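You operate a simulated robot arm through the tools that you are given. There is no shell and no other tool. Be economical: measure what you need, move in short steps, check, and stop when the job is done.

Carry out the task below with a simulated robot arm. There is one attempt and no reset: what you move stays moved.

TASK
Fetch the grey seal ring and set it on top of the teal pad.
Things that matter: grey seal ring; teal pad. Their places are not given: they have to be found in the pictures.

It is judged by the outcome, as a careful person would: the job done as asked, and still so three seconds after it is handed in. It fails if anything else is knocked over, pushed out of place, dropped, spilled or broken.

THE ROBOT
A 6-joint arm with a two-finger parallel gripper, fixed in place. Base frame: the origin is at the foot of the arm, x ahead of it, y to its left, z up; the work surface is at about z = 0.55. Lengths are in m, angles in rad, forces in N, time in s.
With the tool pointing down near the work surface it reaches from about 0.1 to 0.62 m from the base axis. Its first joint turns from -1.152 to 1.152 rad. Payload 2.9 kg.
Tool frame: the origin (TCP) lies between the finger pads and is the grasp point; the fingertips stand 0.03 m ahead of it; z points along the fingers, y is the line along which they close. The gripper opens to 0.11 m. The fingers are 0.02 m wide and 0.01 m thick; the gripper's body (0.048 by 0.112 m) begins 0.055 m behind the TCP.
Orientation is that of the tool frame in the base frame, as [roll, pitch, yaw] about the fixed x, y, z axes, in that order (R = Rz(yaw) Ry(pitch) Rx(roll)). With the fingers straight down and closing along the base's y, the tool's x points along the base's -x, its y along +y and its z along -z.

THE INTERFACE
- The arm moves only by the tool move_arm. Its argument "targets" is one flat list of numbers, 7 for each row, row after row: the shift along the base's x, y, z in units of 20 mm (1.0 is 20 mm), then the turn, a rotation vector about the base's x, y, z in units of 5 degrees (1.0 is 5 degrees), then the opening in per cent of the stroke, from 0 (shut) to 100 (fully open). In form: [x, y, z, wx, wy, wz, gripper, x, y, z, wx, wy, wz, gripper, ...]. A call has 1 to 10 rows; each row shifts and turns the commanded pose from where the row before left it. A call with a number of a shift or a turn outside -1 to 1 is refused whole. A row lasts 0.2 s, in which the tool goes at most 0.05 m and 0.15 rad; a call with a longer step from one row to the next is refused whole, and so is a gripper value outside its range. A pose out of reach is approached as far as the arm can. The call stops where the force on the tool passes 40 N (or 10 N more than at its start, if that is more) or the arm is blocked; 0.2 s more then pass. The fingers move at their own pace (about 0.108 m/s each) and stop on an object; they squeeze with about 26 N. The grip force told is the motor's: it shows also when the fingers shut on nothing. Time passes only in rows, and 0.2 s behind the last, so rows that do not move let the fingers close. It gives the time, the measured TCP pose, the force on the tool (base axes), the opening and the grip force at its end, in the units of the frame above (readings bear some noise), and new pictures: "show" is both (left out), scene, wrist or none.
- Cameras (640 x 400 px; columns grow to the right, rows downward): "scene" is fixed at [0.082, 0.4714, 1.3547]; the picture's right is [-0.41, -0.91, 0.00], its down [-0.76, 0.34, -0.56] and it looks along [0.51, -0.23, -0.83] (base axes); focal length 345 px, centre (320, 200). "wrist" rides on the gripper at [-0.036, 0, -0.057] in the tool frame; the picture's right is [0.00, -1.00, 0.00], its down [0.97, 0.00, -0.24] and it looks along [0.24, 0.00, 0.97] (tool axes); focal length 218 px, centre (320, 200).
- locate(camera, pixels): for up to 12 pixels [column, row] of the newest picture of that camera ("zoom" is the newest enlarged one), the place [x, y, z] in the base frame of the surface seen there, good to about 0.003 m. No time passes.
- inspect(camera, box): a new picture of the part [left, top, right, bottom] of that camera's present view, enlarged. No time passes.
- finish_job(): hands the job in; it is judged then, once.

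Work in short steps. Measure before you move; look again where a grasp or a placing could have gone wrong, and mend it. You have 60 turns and 120 pictures in all, the two below and enlarged ones among them. Open the gripper and draw the arm clear of the work before you hand the job in, unless the task says otherwise; then end with one line.

The tools are called after "Call:" as name(argument=value, ...) on one line, values as JSON. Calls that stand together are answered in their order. move_arm: Moves the arm, as the interface text tells. Its arguments: {"type":"object","properties":{"targets":{"type":"array","items":{"type":"number"}},"show":{"type":"string","enum":["both","scene","wrist","none"]}},"required":["targets"]} The other tools are called the same way: locate (camera, pixels) gives the place of the surface under pixels of a picture; inspect (camera, box) takes an enlarged picture of a part of a camera's view; finish_job () hands the job in.

At the start:

```text
time_s: 0.0
tool_pos: [0.372, 0.1013, 0.7854]
ee_rot: [3.141, 0.0, 3.141]
force: [-0.4, 0.3, -0.2]
finger_gap: 0.11
finger_force: 0.0
```

scene: 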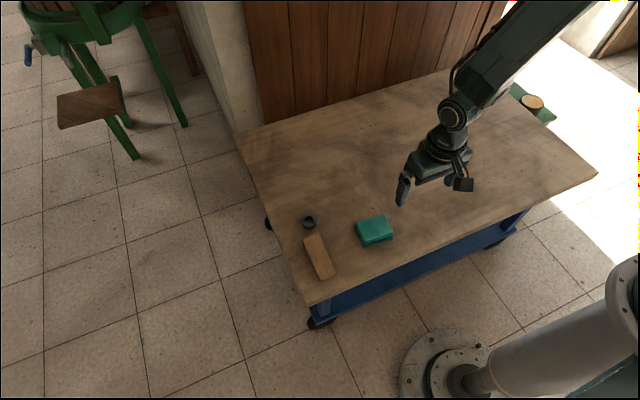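
wrist: 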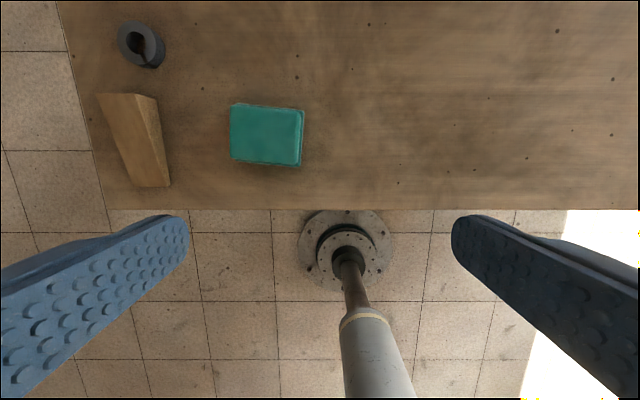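

The ring shows at scene (309,221) and wrist (141,44), the pad at scene (374,230) and wrist (267,135). I'll enlarge both and measure them.

Call:
inspect(camera="scene", box=[280, 190, 408, 270])

Call:
inspect(camera="wrist", box=[80, 0, 336, 200])

Call:
locate(camera="wrist", pixels=[[141, 44], [120, 36], [163, 50], [140, 22], [148, 67], [232, 105], [303, 111], [299, 164], [231, 157], [267, 135], [200, 60], [130, 130]])

```text
5.00 times, centred on (344, 230) of scene
```

zoom: 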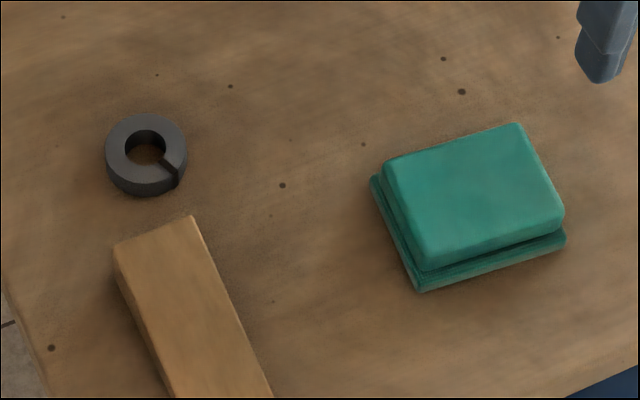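

```text
2.00 times, centred on (208, 100) of wrist
```

zoom: 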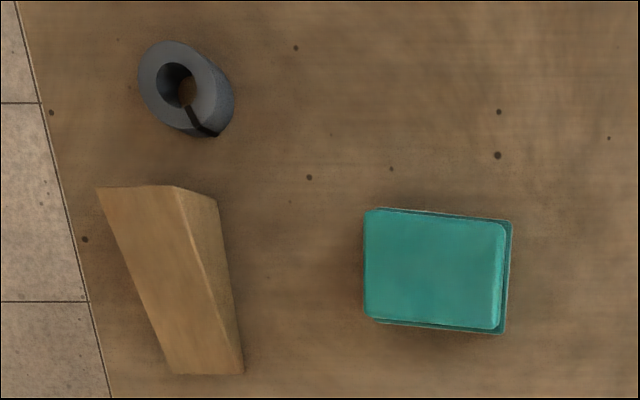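

```text
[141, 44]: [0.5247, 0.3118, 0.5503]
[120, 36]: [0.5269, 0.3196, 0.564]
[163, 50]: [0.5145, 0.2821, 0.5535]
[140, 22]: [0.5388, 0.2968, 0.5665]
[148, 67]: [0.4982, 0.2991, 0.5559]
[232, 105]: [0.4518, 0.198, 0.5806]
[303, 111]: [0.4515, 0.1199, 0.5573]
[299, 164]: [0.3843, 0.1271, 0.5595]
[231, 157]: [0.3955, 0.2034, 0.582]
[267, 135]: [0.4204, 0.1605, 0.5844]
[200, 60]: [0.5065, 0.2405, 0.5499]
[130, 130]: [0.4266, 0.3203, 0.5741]
```

The ring is about 0.017 high and the pad top is near z 0.584. I'll pin down the ring's rim and its slot direction.

Call:
locate(camera="zoom", pixels=[[143, 75], [165, 45], [195, 52], [215, 80], [212, 120], [180, 120], [155, 105], [203, 130], [188, 108], [148, 55], [375, 215], [492, 320]])

Call:
locate(camera="scene", pixels=[[302, 221], [309, 214], [316, 221], [308, 226], [303, 217], [315, 216], [358, 223], [382, 215], [391, 232], [366, 241], [318, 234], [306, 239]])

```text
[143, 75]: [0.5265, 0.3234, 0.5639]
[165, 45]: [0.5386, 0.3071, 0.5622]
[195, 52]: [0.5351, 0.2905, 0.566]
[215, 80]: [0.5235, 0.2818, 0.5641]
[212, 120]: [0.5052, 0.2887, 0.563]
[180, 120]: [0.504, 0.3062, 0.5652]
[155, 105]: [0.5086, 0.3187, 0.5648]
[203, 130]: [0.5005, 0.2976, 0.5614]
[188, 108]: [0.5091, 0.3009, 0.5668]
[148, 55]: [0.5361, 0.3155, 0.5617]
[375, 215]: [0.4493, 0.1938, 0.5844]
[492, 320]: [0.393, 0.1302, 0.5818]
```

```text
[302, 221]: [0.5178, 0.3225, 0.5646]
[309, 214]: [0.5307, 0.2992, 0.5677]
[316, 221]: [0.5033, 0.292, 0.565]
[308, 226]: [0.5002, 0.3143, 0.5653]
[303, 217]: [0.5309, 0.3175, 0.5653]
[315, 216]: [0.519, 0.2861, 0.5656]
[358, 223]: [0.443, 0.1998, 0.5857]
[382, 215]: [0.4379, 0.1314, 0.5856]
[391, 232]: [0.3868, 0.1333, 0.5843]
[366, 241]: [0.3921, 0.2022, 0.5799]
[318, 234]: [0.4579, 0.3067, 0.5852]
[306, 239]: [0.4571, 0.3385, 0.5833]
```

Ring centre is about (0.519, 0.303), 40 mm across, with its top at 0.565. The pad centre is about (0.417, 0.166), with its top at 0.584. I'll travel above the ring at a safe height.

Call:
move_arm(targets=[0.73, 1, -0.5, 0, 0, 0, 80, 0.73, 1, -0.5, 0, 0, 0, 80, 0.73, 1, -0.5, 0, 0, 0, 80, 0.73, 1, -0.5, 0, 0, 0, 80, 0.73, 1, -0.5, 0, 0, 0, 80, 0.73, 1, -0.5, 0, 0, 0, 80, 0.73, 1, -0.5, 0, 0, 0, 80, 0.73, 1, -0.5, 0, 0, 0, 80, 0.73, 1, -0.5, 0, 0, 0, 80, 0.73, 1, -0.5, 0, 0, 0, 80])

```text
time_s: 2.2
tool_pos: [0.5171, 0.3005, 0.6856]
ee_rot: [3.14, 0.001, -3.141]
force: [0.5, -0.5, 0.2]
finger_gap: 0.0882
finger_force: 0.0
```

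scene: 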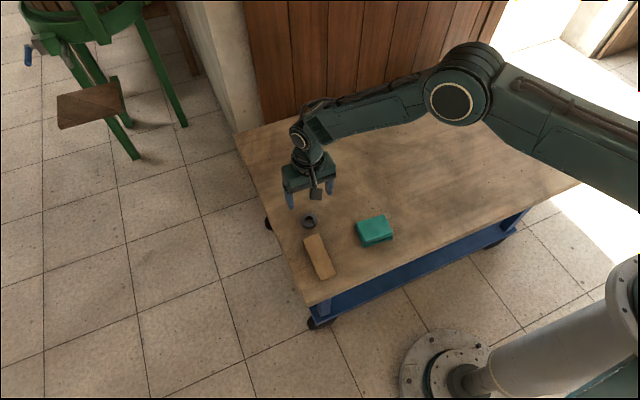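
wrist: 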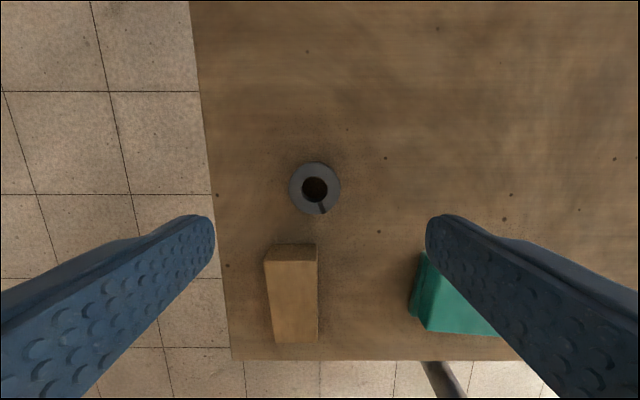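

The ring is now at wrist (315,188). I'll refine its centre from directly above.

Call:
locate(camera="wrist", pixels=[[293, 188], [336, 188], [314, 166], [312, 209], [300, 175], [330, 203], [322, 208], [290, 252], [290, 275]])

```text
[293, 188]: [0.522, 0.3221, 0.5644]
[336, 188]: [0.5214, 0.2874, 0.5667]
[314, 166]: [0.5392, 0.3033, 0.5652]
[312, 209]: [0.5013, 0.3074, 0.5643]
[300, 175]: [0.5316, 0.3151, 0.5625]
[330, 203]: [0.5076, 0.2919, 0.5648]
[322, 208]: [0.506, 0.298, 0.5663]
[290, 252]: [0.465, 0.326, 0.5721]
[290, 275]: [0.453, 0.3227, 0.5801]
```

Ring centre is (0.5205, 0.304). I'll nudge into line, go straight down to TCP z of about 0.584, then look.

Call:
move_arm(targets=[0.17, 0.18, -0.7, 0, 0, 0, 75, 0, 0, -0.8, 0, 0, 0, 75, 0, 0, -0.8, 0, 0, 0, 75, 0, 0, -0.8, 0, 0, 0, 75, 0, 0, -0.8, 0, 0, 0, 75, 0, 0, -0.7, 0, 0, 0, 75, 0, 0, -0.45, 0, 0, 0, 75])

```text
time_s: 3.8
tool_pos: [0.5208, 0.3034, 0.5842]
ee_rot: [3.141, -0.001, 3.141]
force: [0.4, -0.4, 0.8]
finger_gap: 0.0827
finger_force: 0.2
```

scene: 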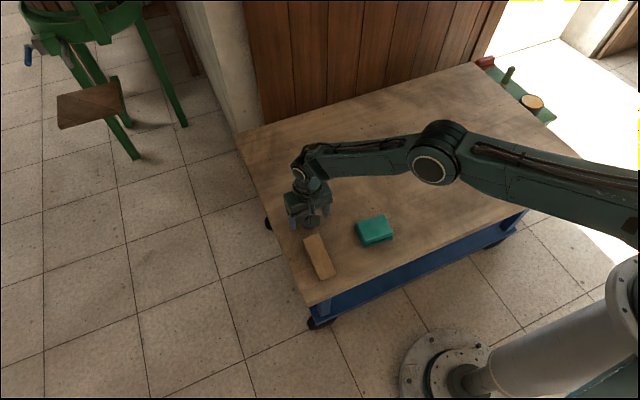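
wrist: 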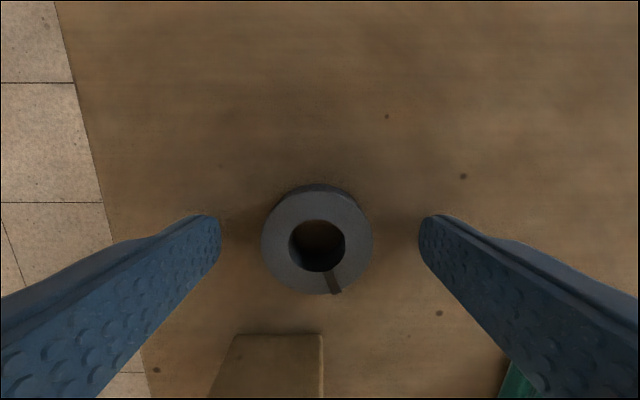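

The ring sits centred between the fingertips, and the block is clear. Closing.

Call:
move_arm(targets=[0, 0, 0, 0, 0, 0, 50, 0, 0, 0, 0, 0, 0, 35, 0, 0, 0, 0, 0, 0, 25, 0, 0, 0, 0, 0, 0, 25], show="wrist")

```text
time_s: 4.8
tool_pos: [0.5206, 0.3043, 0.5861]
ee_rot: [-3.141, -0.001, 3.141]
force: [-0.1, -0.1, 0.1]
finger_gap: 0.0424
finger_force: 25.8
```

wrist: 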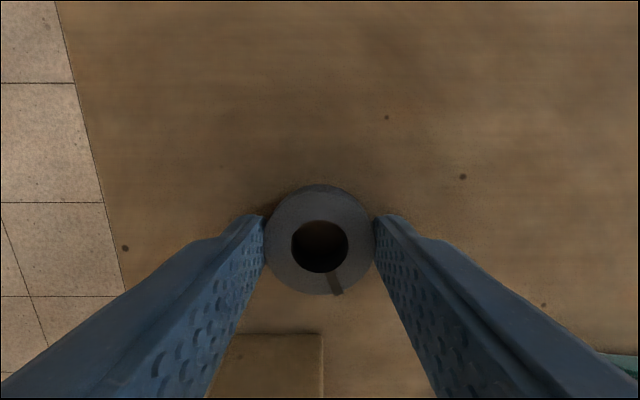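

It's gripped at a 0.042 gap with 26 N. Lifting straight up.

Call:
move_arm(targets=[0, 0, 0.4, 0, 0, 0, 25, 0, 0, 0.7, 0, 0, 0, 25, 0, 0, 0.7, 0, 0, 0, 25, 0, 0, 0.7, 0, 0, 0, 25, 0, 0, 0.7, 0, 0, 0, 25])

```text
time_s: 6.0
tool_pos: [0.5206, 0.3033, 0.6487]
ee_rot: [-3.141, 0.0, 3.141]
force: [-0.3, 0.2, -0.3]
finger_gap: 0.0415
finger_force: 25.8
```

scene: 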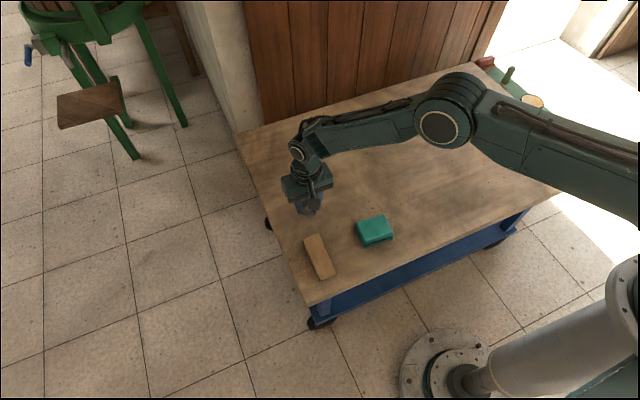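
wrist: 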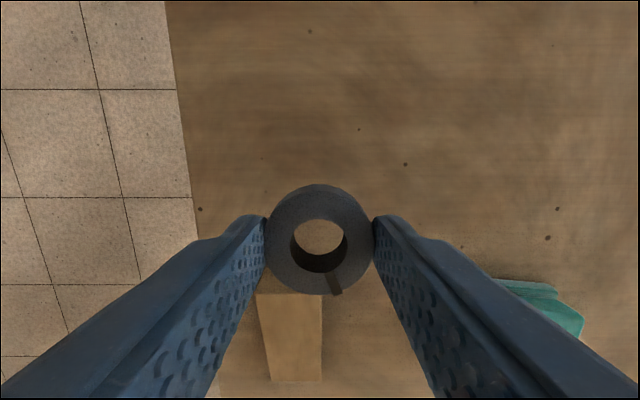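

The ring is held and level. Moving over the pad centre (0.416, 0.166).

Call:
move_arm(targets=[-0.65, -0.86, 0, 0, 0, 0, 25, -0.65, -0.86, 0, 0, 0, 0, 25, -0.65, -0.86, 0, 0, 0, 0, 25, -0.65, -0.86, 0, 0, 0, 0, 25, -0.65, -0.86, 0, 0, 0, 0, 25, -0.65, -0.86, 0, 0, 0, 0, 25, -0.65, -0.86, 0, 0, 0, 0, 25, -0.65, -0.86, 0, 0, 0, 0, 25])

```text
time_s: 7.8
tool_pos: [0.4188, 0.1655, 0.649]
ee_rot: [-3.141, -0.001, -3.141]
force: [0.1, -0.2, 0.8]
finger_gap: 0.0422
finger_force: 26.3
```

scene: 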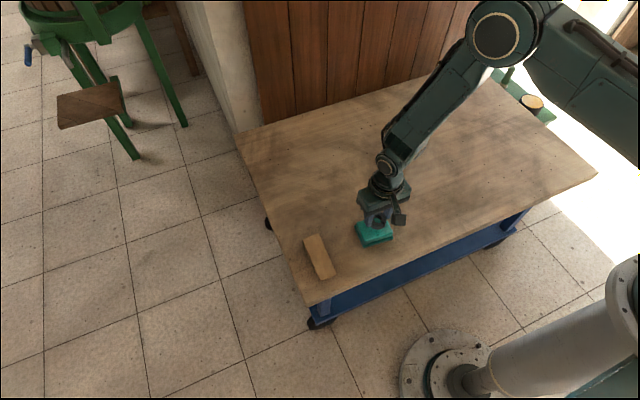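
wrist: 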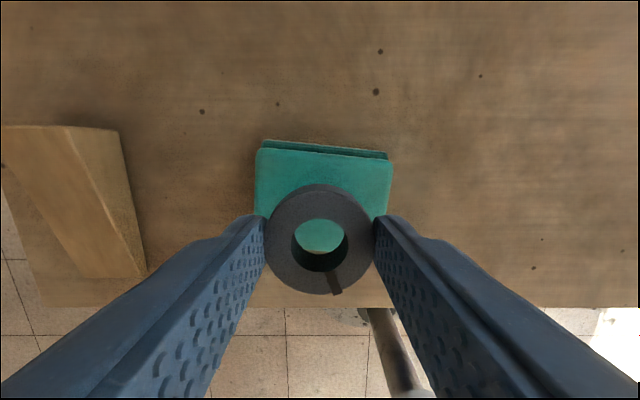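

Centred over the pad. I'll check the pad's top height and far edges before lowering.

Call:
locate(camera="wrist", pixels=[[270, 165], [325, 170], [380, 175], [320, 235], [262, 153], [385, 163], [257, 190], [388, 190]])

Call:
inspect(camera="scene", box=[330, 180, 426, 240])

```text
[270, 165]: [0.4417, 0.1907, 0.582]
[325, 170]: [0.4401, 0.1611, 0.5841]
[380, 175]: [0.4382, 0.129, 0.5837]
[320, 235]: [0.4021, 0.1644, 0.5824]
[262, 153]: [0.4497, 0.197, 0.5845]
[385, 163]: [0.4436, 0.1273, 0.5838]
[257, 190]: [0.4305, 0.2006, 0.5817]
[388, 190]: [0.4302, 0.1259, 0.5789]
```

```text
6.67 times, centred on (378, 210) of scene
```

zoom: 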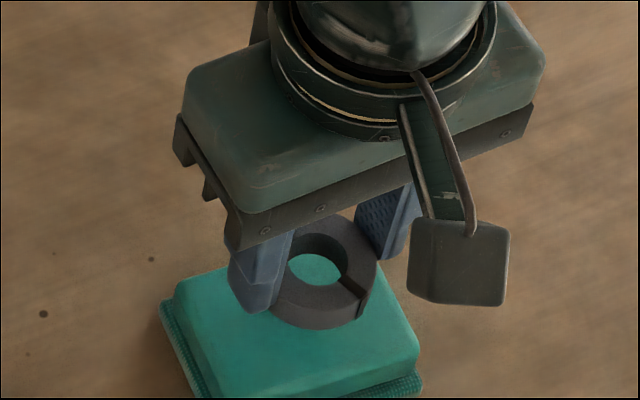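

The pad top is at about 0.583, so contact should come at TCP z of about 0.619. Lowering gently with the small x correction.

Call:
move_arm(targets=[-0.1, 0, -0.5, 0, 0, 0, 25, 0, 0, -0.5, 0, 0, 0, 25, 0, 0, -0.25, 0, 0, 0, 25, 0, 0, -0.15, 0, 0, 0, 25, 0, 0, 0, 0, 0, 0, 25])

```text
time_s: 9.0
tool_pos: [0.4164, 0.1654, 0.6215]
ee_rot: [-3.14, 0.001, -3.141]
force: [-0.8, 0.2, -0.4]
finger_gap: 0.0421
finger_force: 26.2
```

scene: 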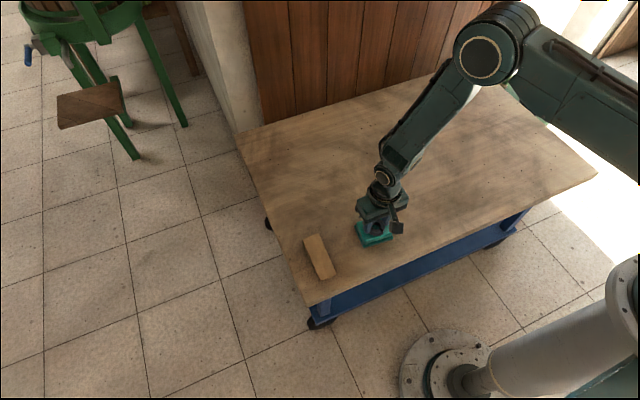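
wrist: 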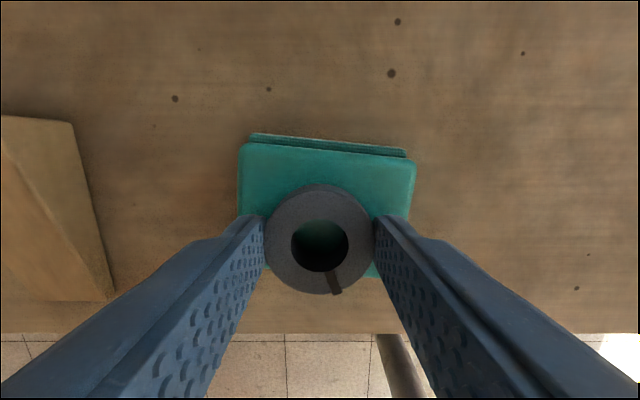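

No contact yet. In the wrist view the ring looks shifted toward the pad's near edge, so I'll measure both.

Call:
locate(camera="wrist", pixels=[[318, 204], [320, 285], [275, 240], [364, 240], [245, 148], [412, 166], [264, 268], [372, 275], [320, 250], [320, 165]])

Call:
inspect(camera="scene", box=[330, 195, 426, 255])

Call:
inspect(camera="wrist", box=[220, 120, 428, 310])

```text
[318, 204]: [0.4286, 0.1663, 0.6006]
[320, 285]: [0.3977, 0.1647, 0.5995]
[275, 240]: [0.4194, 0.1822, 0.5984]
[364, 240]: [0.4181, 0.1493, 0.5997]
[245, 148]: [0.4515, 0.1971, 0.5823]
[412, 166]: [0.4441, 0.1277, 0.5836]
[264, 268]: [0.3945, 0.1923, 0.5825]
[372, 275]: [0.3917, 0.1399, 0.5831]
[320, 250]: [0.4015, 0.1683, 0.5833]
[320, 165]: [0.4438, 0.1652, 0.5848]
```

```text
6.67 times, centred on (378, 225) of scene
```

zoom: 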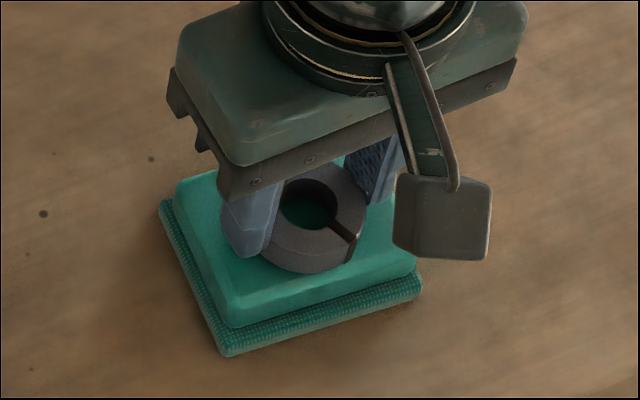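

```text
2.11 times, centred on (324, 215) of wrist
```

zoom: 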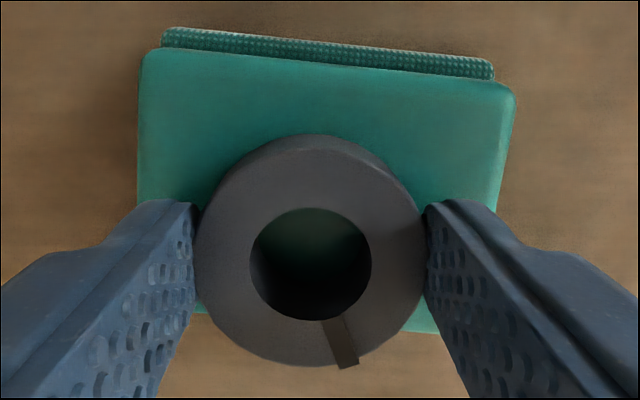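

The scene view shows the ring well within the pad. Its top is at 0.5995, so there is about 1–2 mm left to go. I'll shift x by +3 mm and ease down in small steps.

Call:
move_arm(targets=[0.15, -0.08, 0, 0, 0, 0, 25, 0, 0, -0.05, 0, 0, 0, 25, 0, 0, -0.05, 0, 0, 0, 25, 0, 0, 0, 0, 0, 0, 25], show="none")

```text
time_s: 10.0
tool_pos: [0.42, 0.1642, 0.6192]
ee_rot: [3.142, 0.001, 3.141]
force: [0.3, 0.1, 2.4]
finger_gap: 0.0418
finger_force: 26.7
```

The upward force has risen to 2.4 N, which is light contact. I'll ease down a touch more, then open part way, clear of the pad.

Call:
move_arm(targets=[0, 0, -0.03, 0, 0, 0, 25, 0, 0, 0, 0, 0, 0, 25, 0, 0, 0, 0, 0, 0, 42, 0, 0, 0, 0, 0, 0, 60, 0, 0, 0, 0, 0, 0, 70, 0, 0, 0, 0, 0, 0, 70])

```text
time_s: 11.4
tool_pos: [0.4187, 0.1654, 0.6183]
ee_rot: [3.141, 0.002, 3.141]
force: [-0.3, -0.2, 1.1]
finger_gap: 0.0772
finger_force: 0.0
```

scene: 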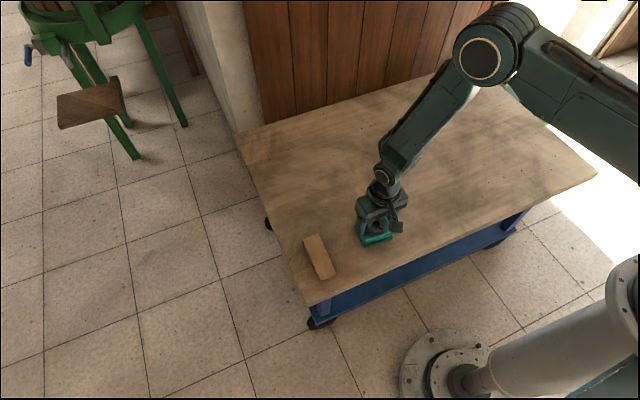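
wrist: 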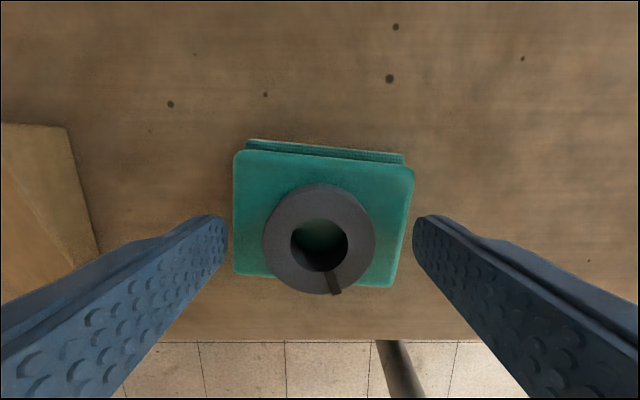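

The ring is released and resting on the pad. Now I'll withdraw straight up.

Call:
move_arm(targets=[0, 0, 0.4, 0, 0, 0, 70, 0, 0, 0.8, 0, 0, 0, 70, 0, 0, 1, 0, 0, 0, 70, 0, 0, 1, 0, 0, 0, 70, 0, 0, 1, 0, 0, 0, 70, 0, 0, 1, 0, 0, 0, 70, -0.5, -1, 1, 0, 0, 0, 70, -0.5, -1, 1, 0, 0, 0, 70, -0.5, -1, 0.5, 0, 0, 0, 70, -0.5, -1, 0, 0, 0, 0, 70])

Call:
inspect(camera="scene", box=[290, 190, 418, 270])

```text
time_s: 13.6
tool_pos: [0.3793, 0.0838, 0.7733]
ee_rot: [3.141, 0.0, -3.14]
force: [0.4, 0.1, 0.8]
finger_gap: 0.077
finger_force: 0.1
```

scene: 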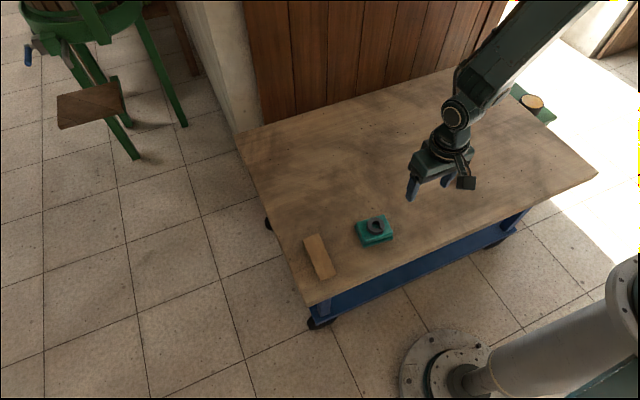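
wrist: 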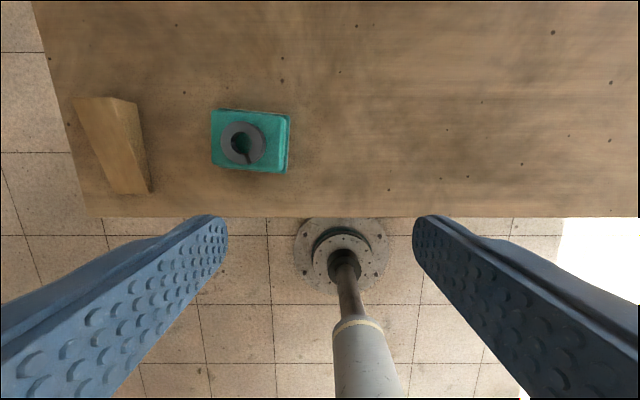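

```text
5.00 times, centred on (354, 230) of scene
```

zoom: 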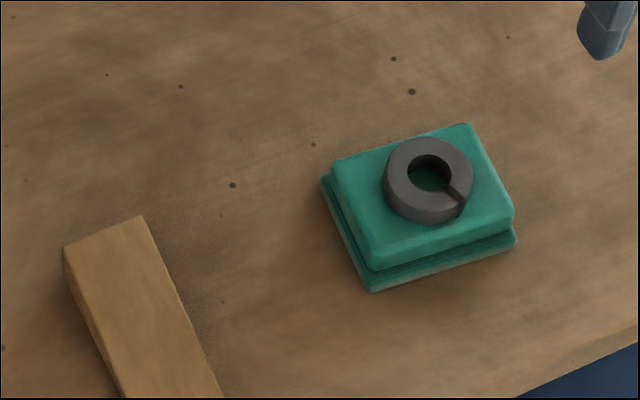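

The ring lies flat on the pad, the pad and the block haven't moved, and the arm is clear. Handing in.

Call:
finish_job()

```text
The job is handed in.
```

The grey seal ring is lying flat on top of the teal pad; the pad and the wooden block stayed where they were, and the gripper is open and clear of the work.
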